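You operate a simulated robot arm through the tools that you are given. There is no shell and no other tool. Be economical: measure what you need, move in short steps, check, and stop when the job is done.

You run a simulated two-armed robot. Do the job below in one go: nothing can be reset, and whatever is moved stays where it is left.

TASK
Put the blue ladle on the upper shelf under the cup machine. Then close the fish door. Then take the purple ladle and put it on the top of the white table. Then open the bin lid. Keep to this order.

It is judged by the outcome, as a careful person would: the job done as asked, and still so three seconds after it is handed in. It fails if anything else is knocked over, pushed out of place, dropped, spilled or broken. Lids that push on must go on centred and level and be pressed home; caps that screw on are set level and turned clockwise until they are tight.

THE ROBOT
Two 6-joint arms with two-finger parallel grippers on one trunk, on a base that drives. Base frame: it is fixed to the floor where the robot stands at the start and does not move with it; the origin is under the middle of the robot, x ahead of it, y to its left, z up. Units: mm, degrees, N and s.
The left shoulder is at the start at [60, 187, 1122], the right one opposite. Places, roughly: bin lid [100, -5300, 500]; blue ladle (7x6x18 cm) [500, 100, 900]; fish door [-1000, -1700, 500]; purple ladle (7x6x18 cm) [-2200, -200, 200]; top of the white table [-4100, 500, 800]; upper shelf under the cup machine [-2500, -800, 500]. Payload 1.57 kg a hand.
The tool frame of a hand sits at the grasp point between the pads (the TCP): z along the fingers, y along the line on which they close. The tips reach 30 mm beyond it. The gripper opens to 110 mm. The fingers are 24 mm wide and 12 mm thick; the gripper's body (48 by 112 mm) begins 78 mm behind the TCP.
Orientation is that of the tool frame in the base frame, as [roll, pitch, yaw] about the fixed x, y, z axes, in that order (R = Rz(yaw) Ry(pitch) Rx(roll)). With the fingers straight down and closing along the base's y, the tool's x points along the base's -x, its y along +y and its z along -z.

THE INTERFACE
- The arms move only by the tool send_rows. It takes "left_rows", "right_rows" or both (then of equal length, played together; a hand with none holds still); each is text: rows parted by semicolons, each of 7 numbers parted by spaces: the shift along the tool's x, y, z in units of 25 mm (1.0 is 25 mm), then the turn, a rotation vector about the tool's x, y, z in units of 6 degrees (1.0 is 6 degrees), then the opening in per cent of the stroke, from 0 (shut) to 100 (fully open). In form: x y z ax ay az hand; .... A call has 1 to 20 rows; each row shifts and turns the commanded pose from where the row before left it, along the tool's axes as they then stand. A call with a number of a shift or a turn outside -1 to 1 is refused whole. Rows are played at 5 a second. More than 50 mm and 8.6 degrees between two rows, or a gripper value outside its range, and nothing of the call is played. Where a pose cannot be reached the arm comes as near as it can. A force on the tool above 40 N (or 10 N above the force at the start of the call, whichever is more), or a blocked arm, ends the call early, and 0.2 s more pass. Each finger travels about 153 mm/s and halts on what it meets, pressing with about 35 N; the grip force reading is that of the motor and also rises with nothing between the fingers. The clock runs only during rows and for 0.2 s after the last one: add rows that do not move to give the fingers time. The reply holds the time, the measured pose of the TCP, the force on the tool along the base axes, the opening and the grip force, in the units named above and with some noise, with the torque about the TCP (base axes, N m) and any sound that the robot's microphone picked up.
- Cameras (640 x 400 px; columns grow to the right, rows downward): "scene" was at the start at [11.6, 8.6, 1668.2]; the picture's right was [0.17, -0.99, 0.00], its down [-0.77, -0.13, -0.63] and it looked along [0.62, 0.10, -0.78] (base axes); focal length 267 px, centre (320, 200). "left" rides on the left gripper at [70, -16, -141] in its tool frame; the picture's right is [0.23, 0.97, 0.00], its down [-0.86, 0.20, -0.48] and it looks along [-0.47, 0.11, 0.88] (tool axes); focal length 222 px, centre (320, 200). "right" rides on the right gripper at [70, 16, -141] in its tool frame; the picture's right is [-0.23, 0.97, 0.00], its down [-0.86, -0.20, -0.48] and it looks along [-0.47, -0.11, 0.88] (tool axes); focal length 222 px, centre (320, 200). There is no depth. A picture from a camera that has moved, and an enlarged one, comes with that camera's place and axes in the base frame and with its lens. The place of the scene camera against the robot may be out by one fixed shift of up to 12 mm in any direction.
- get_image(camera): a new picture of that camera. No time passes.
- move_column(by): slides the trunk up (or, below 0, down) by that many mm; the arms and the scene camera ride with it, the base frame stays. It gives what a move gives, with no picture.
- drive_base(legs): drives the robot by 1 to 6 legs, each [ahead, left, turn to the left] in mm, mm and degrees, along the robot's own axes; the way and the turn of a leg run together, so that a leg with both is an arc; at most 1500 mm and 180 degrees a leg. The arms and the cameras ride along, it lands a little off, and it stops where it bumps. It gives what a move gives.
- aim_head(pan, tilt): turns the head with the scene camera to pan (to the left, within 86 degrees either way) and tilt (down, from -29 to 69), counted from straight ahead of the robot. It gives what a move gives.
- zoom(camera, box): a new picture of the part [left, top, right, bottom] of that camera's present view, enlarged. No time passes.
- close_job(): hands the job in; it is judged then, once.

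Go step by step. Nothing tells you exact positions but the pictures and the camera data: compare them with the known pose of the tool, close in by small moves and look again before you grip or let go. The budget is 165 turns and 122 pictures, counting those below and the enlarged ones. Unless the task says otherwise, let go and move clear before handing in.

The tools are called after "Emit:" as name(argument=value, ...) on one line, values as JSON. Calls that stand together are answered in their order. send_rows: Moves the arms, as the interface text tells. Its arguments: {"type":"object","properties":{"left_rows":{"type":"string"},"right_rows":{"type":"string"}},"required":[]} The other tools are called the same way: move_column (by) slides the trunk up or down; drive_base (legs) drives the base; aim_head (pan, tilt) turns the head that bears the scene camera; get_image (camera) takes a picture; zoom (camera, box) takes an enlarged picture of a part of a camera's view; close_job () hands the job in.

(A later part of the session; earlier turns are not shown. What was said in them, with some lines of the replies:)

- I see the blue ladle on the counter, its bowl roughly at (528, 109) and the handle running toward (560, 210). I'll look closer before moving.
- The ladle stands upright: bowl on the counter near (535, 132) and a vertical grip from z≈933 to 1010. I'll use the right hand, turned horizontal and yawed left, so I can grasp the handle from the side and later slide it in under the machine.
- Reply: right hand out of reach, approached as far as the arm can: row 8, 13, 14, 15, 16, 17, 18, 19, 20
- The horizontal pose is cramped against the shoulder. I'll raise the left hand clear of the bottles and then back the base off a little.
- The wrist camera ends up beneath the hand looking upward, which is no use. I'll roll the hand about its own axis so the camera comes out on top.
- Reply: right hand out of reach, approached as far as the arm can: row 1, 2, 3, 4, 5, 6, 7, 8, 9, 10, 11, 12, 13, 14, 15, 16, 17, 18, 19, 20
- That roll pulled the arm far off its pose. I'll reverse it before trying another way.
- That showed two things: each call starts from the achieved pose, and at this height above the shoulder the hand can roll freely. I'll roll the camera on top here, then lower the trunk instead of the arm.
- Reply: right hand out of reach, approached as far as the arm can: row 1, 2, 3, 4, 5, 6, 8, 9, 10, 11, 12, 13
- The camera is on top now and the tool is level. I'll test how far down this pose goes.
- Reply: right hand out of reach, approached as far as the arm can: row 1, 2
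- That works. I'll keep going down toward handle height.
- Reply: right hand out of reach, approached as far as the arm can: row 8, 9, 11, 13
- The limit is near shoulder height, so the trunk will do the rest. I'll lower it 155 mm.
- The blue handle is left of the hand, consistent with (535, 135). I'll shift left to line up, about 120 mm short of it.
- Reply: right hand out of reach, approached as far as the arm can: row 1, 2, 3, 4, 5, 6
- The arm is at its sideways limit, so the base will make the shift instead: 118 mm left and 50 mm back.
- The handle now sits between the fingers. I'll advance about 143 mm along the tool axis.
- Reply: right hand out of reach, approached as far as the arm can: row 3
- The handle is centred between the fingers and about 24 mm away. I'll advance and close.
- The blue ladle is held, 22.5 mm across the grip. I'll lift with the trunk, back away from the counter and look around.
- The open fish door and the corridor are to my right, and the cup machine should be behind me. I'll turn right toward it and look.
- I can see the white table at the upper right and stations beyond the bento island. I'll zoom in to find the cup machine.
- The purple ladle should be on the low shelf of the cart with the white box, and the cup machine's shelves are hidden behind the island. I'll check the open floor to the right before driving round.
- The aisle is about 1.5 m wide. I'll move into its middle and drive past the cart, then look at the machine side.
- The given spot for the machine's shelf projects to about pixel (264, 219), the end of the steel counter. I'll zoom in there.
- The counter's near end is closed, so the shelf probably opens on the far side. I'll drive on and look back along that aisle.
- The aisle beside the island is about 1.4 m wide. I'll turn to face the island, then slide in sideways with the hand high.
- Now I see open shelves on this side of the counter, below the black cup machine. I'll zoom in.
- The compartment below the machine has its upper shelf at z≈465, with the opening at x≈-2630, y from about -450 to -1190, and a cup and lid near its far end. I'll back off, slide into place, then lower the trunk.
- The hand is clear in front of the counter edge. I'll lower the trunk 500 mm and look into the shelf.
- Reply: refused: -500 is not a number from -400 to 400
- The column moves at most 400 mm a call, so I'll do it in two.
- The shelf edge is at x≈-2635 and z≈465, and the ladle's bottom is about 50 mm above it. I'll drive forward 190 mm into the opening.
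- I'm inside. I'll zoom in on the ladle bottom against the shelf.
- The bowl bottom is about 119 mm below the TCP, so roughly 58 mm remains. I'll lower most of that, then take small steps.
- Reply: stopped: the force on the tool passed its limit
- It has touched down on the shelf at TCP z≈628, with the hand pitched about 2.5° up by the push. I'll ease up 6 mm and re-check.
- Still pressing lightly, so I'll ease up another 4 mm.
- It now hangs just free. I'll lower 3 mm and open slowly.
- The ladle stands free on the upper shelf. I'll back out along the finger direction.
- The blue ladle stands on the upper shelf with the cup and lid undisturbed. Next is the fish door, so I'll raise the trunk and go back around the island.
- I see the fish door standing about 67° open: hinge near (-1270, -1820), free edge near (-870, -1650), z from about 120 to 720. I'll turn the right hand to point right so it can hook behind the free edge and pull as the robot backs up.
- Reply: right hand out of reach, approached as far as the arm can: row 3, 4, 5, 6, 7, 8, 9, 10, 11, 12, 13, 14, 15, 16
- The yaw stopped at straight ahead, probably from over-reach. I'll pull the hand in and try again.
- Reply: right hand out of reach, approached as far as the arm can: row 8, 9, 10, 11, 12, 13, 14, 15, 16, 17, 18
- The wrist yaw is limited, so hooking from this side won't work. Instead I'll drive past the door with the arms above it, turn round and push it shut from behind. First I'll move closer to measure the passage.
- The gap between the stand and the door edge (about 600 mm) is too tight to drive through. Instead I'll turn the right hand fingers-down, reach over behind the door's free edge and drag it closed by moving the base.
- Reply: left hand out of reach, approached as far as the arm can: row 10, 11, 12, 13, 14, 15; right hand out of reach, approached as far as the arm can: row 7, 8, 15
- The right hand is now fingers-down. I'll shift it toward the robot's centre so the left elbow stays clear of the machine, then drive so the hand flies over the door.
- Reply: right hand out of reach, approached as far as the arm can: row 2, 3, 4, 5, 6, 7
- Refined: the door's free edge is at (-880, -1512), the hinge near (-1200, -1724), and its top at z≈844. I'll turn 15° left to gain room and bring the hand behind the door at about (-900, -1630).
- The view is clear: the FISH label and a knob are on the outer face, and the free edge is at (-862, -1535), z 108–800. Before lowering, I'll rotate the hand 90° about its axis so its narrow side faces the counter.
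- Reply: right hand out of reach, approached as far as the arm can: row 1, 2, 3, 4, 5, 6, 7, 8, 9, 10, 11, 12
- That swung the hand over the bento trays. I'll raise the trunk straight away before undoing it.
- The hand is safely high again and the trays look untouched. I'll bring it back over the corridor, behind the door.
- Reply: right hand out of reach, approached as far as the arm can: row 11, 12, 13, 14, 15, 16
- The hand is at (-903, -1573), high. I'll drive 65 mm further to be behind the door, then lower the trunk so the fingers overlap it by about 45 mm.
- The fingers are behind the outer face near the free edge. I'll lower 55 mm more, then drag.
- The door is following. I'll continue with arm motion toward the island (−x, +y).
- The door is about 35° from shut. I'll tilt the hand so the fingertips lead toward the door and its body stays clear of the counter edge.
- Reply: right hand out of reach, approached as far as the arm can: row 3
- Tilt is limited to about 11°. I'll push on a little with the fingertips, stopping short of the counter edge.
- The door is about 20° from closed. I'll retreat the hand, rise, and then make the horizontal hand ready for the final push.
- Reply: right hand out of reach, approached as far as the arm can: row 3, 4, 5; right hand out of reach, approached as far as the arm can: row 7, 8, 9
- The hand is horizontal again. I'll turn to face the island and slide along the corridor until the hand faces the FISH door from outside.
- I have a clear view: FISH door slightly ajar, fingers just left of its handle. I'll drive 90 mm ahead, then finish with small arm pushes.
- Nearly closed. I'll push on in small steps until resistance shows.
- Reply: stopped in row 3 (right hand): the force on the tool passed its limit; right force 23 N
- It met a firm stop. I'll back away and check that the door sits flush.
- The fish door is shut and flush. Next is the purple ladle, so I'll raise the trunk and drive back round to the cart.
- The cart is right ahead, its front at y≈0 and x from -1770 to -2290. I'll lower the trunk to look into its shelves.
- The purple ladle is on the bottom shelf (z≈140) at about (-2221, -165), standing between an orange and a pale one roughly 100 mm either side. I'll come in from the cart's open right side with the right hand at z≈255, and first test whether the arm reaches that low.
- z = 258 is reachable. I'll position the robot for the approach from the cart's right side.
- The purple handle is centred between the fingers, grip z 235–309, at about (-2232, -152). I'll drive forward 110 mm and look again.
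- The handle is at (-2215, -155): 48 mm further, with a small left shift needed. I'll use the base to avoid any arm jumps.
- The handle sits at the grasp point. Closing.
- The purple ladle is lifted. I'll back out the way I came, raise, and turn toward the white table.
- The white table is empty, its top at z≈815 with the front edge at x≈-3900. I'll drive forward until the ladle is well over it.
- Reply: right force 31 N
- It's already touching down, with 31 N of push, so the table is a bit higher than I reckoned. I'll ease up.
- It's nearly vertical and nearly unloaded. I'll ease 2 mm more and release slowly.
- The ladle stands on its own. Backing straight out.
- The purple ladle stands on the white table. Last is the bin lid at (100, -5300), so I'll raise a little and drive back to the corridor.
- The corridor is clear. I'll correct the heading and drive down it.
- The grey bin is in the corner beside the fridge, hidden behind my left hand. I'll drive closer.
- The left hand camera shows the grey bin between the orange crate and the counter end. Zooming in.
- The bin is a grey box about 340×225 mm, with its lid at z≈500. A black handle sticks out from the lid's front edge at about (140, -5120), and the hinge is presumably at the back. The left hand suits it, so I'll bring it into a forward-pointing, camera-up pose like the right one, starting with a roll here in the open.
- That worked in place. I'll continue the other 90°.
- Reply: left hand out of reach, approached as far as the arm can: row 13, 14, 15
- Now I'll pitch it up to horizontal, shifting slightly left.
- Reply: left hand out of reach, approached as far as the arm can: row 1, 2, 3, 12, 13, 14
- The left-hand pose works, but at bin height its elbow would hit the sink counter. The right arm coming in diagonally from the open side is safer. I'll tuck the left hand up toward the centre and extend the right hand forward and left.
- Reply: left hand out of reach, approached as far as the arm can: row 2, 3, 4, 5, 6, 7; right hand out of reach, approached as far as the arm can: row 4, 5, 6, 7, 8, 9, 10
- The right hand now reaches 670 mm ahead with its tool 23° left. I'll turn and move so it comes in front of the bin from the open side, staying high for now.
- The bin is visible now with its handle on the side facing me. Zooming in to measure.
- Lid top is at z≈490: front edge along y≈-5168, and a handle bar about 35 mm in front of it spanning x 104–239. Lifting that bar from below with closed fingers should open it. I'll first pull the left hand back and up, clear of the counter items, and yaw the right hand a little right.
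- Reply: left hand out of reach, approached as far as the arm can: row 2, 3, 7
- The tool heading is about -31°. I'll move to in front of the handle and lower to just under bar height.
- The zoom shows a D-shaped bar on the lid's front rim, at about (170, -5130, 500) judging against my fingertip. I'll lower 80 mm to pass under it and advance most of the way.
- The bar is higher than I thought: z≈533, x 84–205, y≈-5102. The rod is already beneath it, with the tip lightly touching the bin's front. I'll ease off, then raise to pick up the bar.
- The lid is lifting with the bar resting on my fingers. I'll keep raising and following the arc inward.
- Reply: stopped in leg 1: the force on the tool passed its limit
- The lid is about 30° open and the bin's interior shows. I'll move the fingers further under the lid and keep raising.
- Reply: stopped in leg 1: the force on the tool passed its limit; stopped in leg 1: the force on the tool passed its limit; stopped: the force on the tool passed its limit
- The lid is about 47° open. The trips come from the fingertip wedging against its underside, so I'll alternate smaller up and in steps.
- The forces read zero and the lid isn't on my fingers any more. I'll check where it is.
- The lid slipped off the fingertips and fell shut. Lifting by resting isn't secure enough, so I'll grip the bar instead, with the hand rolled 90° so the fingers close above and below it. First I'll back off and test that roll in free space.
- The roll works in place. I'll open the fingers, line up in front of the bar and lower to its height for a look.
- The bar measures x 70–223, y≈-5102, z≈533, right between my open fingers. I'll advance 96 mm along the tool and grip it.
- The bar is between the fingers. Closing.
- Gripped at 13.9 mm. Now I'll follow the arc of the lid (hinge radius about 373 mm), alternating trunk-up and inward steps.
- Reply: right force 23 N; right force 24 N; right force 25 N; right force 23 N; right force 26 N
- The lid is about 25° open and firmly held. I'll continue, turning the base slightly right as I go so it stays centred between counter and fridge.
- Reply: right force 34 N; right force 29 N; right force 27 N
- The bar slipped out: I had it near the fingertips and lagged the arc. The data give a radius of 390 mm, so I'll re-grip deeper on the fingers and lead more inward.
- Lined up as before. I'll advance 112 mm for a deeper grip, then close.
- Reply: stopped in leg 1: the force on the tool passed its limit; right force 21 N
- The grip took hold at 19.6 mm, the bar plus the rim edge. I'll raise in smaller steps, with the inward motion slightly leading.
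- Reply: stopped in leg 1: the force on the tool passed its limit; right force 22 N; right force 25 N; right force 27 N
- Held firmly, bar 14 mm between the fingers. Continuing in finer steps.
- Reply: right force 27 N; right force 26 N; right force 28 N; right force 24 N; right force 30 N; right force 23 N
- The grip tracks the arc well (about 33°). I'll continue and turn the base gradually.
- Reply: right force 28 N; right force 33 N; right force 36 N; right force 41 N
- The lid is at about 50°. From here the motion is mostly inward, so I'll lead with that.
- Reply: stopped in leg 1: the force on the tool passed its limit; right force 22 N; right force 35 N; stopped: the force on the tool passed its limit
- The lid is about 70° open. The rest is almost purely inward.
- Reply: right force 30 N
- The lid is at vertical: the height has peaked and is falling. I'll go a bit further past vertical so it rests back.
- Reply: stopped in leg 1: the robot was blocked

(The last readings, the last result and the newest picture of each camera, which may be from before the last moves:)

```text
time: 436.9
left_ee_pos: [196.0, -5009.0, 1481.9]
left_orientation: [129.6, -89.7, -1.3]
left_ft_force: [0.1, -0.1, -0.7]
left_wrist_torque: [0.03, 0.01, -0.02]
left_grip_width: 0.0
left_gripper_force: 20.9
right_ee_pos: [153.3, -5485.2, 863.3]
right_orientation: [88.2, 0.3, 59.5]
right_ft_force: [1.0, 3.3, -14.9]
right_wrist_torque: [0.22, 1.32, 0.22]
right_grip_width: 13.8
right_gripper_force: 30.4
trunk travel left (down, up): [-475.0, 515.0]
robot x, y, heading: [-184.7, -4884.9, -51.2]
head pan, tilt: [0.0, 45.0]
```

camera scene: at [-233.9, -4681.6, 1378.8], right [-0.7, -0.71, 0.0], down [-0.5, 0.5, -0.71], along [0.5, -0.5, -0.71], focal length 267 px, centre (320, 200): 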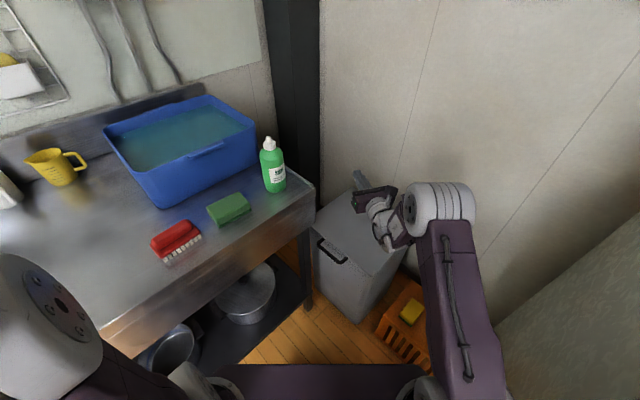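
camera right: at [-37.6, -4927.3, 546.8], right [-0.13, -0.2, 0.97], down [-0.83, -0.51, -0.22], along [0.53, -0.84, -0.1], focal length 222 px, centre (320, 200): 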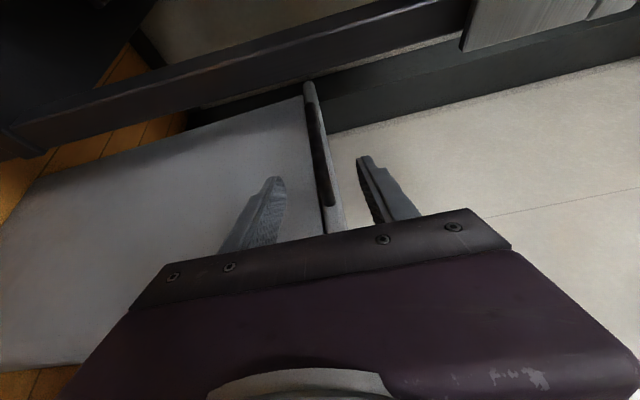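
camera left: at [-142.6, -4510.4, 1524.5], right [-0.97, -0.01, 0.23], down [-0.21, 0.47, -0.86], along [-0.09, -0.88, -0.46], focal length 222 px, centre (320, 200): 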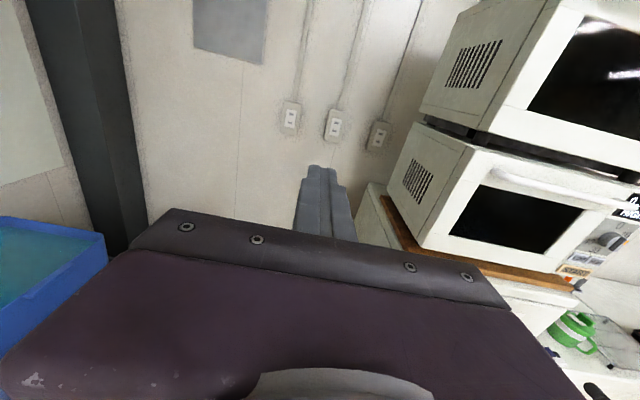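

The base is blocked here, so no more driving inward. The arm alone still moves the lid back, so I'll continue gently with the arm.

Emit:
send_rows(right_rows="-0.25 -0.05 0.14 0 0 0 0;-0.25 -0.05 0.14 0 0 0 0;-0.25 -0.08 0.14 0 0 0 0;-0.25 -0.08 0.14 0 0 0 0")

Emit:
get_image(camera="scene")

```text
time: 437.6
left_ee_pos: [193.5, -5005.0, 1483.3]
left_orientation: [102.1, -89.6, 26.4]
left_ft_force: [0.2, 0.0, -0.2]
left_wrist_torque: [0.03, 0.02, -0.01]
left_grip_width: 0.2
left_gripper_force: 21.6
right_ee_pos: [155.3, -5496.9, 862.0]
right_orientation: [88.3, 0.2, 59.9]
right_ft_force: [3.3, 9.9, 3.6]
right_wrist_torque: [1.2, 1.73, -2.08]
right_grip_width: 13.8
right_gripper_force: 30.8
trunk travel left (down, up): [-475.0, 515.0]
robot x, y, heading: [-187.4, -4884.6, -51.3]
head pan, tilt: [0.0, 45.0]
stopped in row 3 (right hand): the force on the tool passed its limit (the readings are from after the stop); the commanded pose is now the measured one
```

```text
8 pictures are left
camera scene: at [-175.8, -4902.6, 1402.0], right [-0.78, -0.63, 0.0], down [-0.44, 0.55, -0.71], along [0.44, -0.55, -0.71], focal length 267 px, centre (320, 200)
```

scene: 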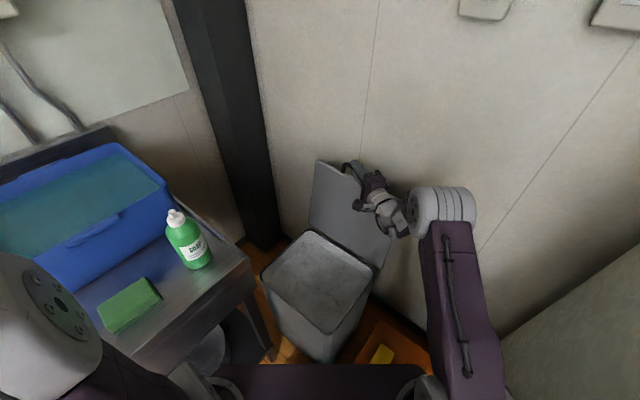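

The lid leans past vertical, about 100°, against its stop or the wall. I'll open the fingers slightly and slide straight back out along the tool axis.

Emit:
send_rows(right_rows="0 0 0 0 0 0 18;0 0 0 0 0 0 24;0 0 0 0 0 0 24;0 0 -0.3 0 0 0 24;0 0 -0.4 0 0 0 24")

Emit:
zoom(camera="scene", box=[240, 120, 460, 258])

```text
time: 438.8
left_ee_pos: [193.1, -5007.0, 1483.1]
left_orientation: [108.6, -89.6, 20.0]
left_ft_force: [0.0, 0.6, -0.1]
left_wrist_torque: [-0.03, 0.01, 0.01]
left_grip_width: 0.0
left_gripper_force: 21.0
right_ee_pos: [139.2, -5490.8, 860.9]
right_orientation: [88.2, 0.2, 59.6]
right_ft_force: [-0.6, -0.2, 0.7]
right_wrist_torque: [0.03, -0.01, 0.02]
right_grip_width: 26.5
right_gripper_force: 0.0
trunk travel left (down, up): [-475.0, 515.0]
robot x, y, heading: [-187.1, -4882.5, -51.3]
head pan, tilt: [0.0, 45.0]
```

```text
2.90 times, centred on (350, 189) of scene
camera zoom: at [-176.0, -4904.5, 1401.3], right [-0.78, -0.62, 0.0], down [-0.44, 0.55, -0.71], along [0.44, -0.55, -0.71], focal length 773 px, centre (233, 232)
```

zoom: 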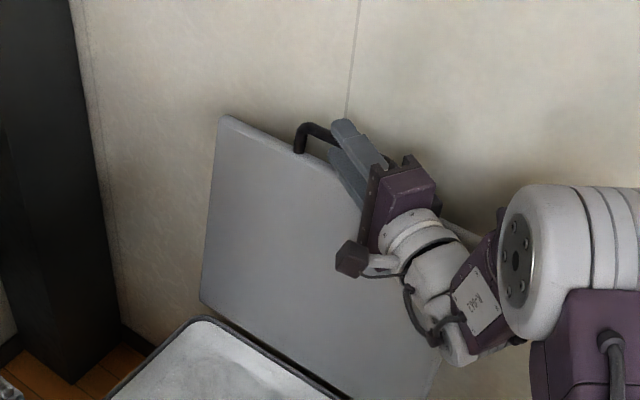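

The force is zero and the lid stays open. I'll continue withdrawing.

Emit:
send_rows(right_rows="0 0 -0.8 0 0 0 24;0 0 -0.8 0 0 0 24;0 0 -0.8 0 0 0 24;0 0 -0.8 0 0 0 24")

Emit:
zoom(camera="scene", box=[240, 120, 460, 258])

```text
time: 439.8
left_ee_pos: [193.3, -5007.8, 1482.5]
left_orientation: [110.9, -89.6, 17.6]
left_ft_force: [-0.5, 0.7, 1.0]
left_wrist_torque: [-0.01, -0.02, 0.0]
left_grip_width: 0.2
left_gripper_force: 21.0
right_ee_pos: [70.0, -5449.2, 859.4]
right_orientation: [88.3, 0.3, 59.9]
right_ft_force: [-0.7, -0.4, 0.1]
right_wrist_torque: [-0.03, 0.01, 0.0]
right_grip_width: 26.3
right_gripper_force: 0.1
trunk travel left (down, up): [-475.0, 515.0]
robot x, y, heading: [-192.7, -4883.3, -51.1]
head pan, tilt: [0.0, 45.0]
```

```text
2.90 times, centred on (350, 189) of scene
camera zoom: at [-176.4, -4904.7, 1401.3], right [-0.78, -0.62, 0.0], down [-0.44, 0.55, -0.71], along [0.44, -0.55, -0.71], focal length 773 px, centre (233, 232)
```

zoom: 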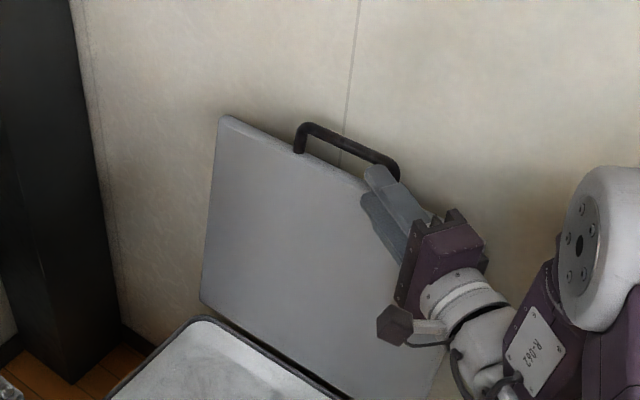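

The hand is clear of the handle. I'll drive back and take a last look.

Emit:
drive_base(legs=[[-330, 0, 0]])

Emit:
get_image(camera="scene")

```text
time: 442.0
left_ee_pos: [-0.3, -4744.8, 1478.7]
left_orientation: [111.1, -89.1, 17.5]
left_ft_force: [-0.8, 0.0, 0.4]
left_wrist_torque: [0.0, -0.01, 0.05]
left_grip_width: 0.2
left_gripper_force: 21.7
right_ee_pos: [-128.4, -5187.9, 857.5]
right_orientation: [88.6, 0.6, 59.9]
right_ft_force: [0.1, -0.6, -0.1]
right_wrist_torque: [0.0, 0.0, -0.01]
right_grip_width: 26.4
right_gripper_force: 0.2
trunk travel left (down, up): [-475.0, 515.0]
robot x, y, heading: [-388.9, -4624.1, -51.2]
head pan, tilt: [0.0, 45.0]
```

```text
5 pictures are left
camera scene: at [-369.9, -4643.6, 1401.0], right [-0.78, -0.63, 0.01], down [-0.45, 0.55, -0.7], along [0.44, -0.55, -0.71], focal length 267 px, centre (320, 200)
```

scene: 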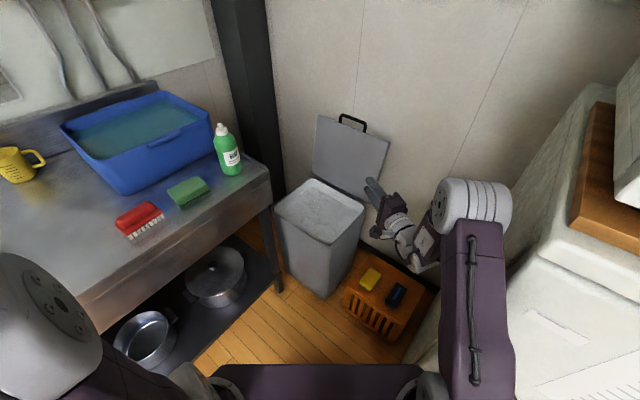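

The bin lid stands open by itself, the hands are clear, and everything nearby is in place. All four steps were done in order.

Emit:
close_job()

```text
The job is handed in.
```

The job is handed in, with all four steps done in the order you gave:

1. **Blue ladle:** it stands on the upper shelf under the cup machine.
2. **Fish door:** it is shut and flush.
3. **Purple ladle:** it stands on top of the white table.
4. **Bin lid:** it is open and leans back past vertical by itself.

- **Lid dropped twice:** the lid slipped from the hand and fell shut before the third try opened it.
- **Base bumped once:** during the last try the base was stopped by something low near the bin. The last picture showed nothing out of place there.
- **Hand over the trays:** while closing the fish door, the right hand swung low over the bento trays without touching them, as far as the pictures and force readings showed.
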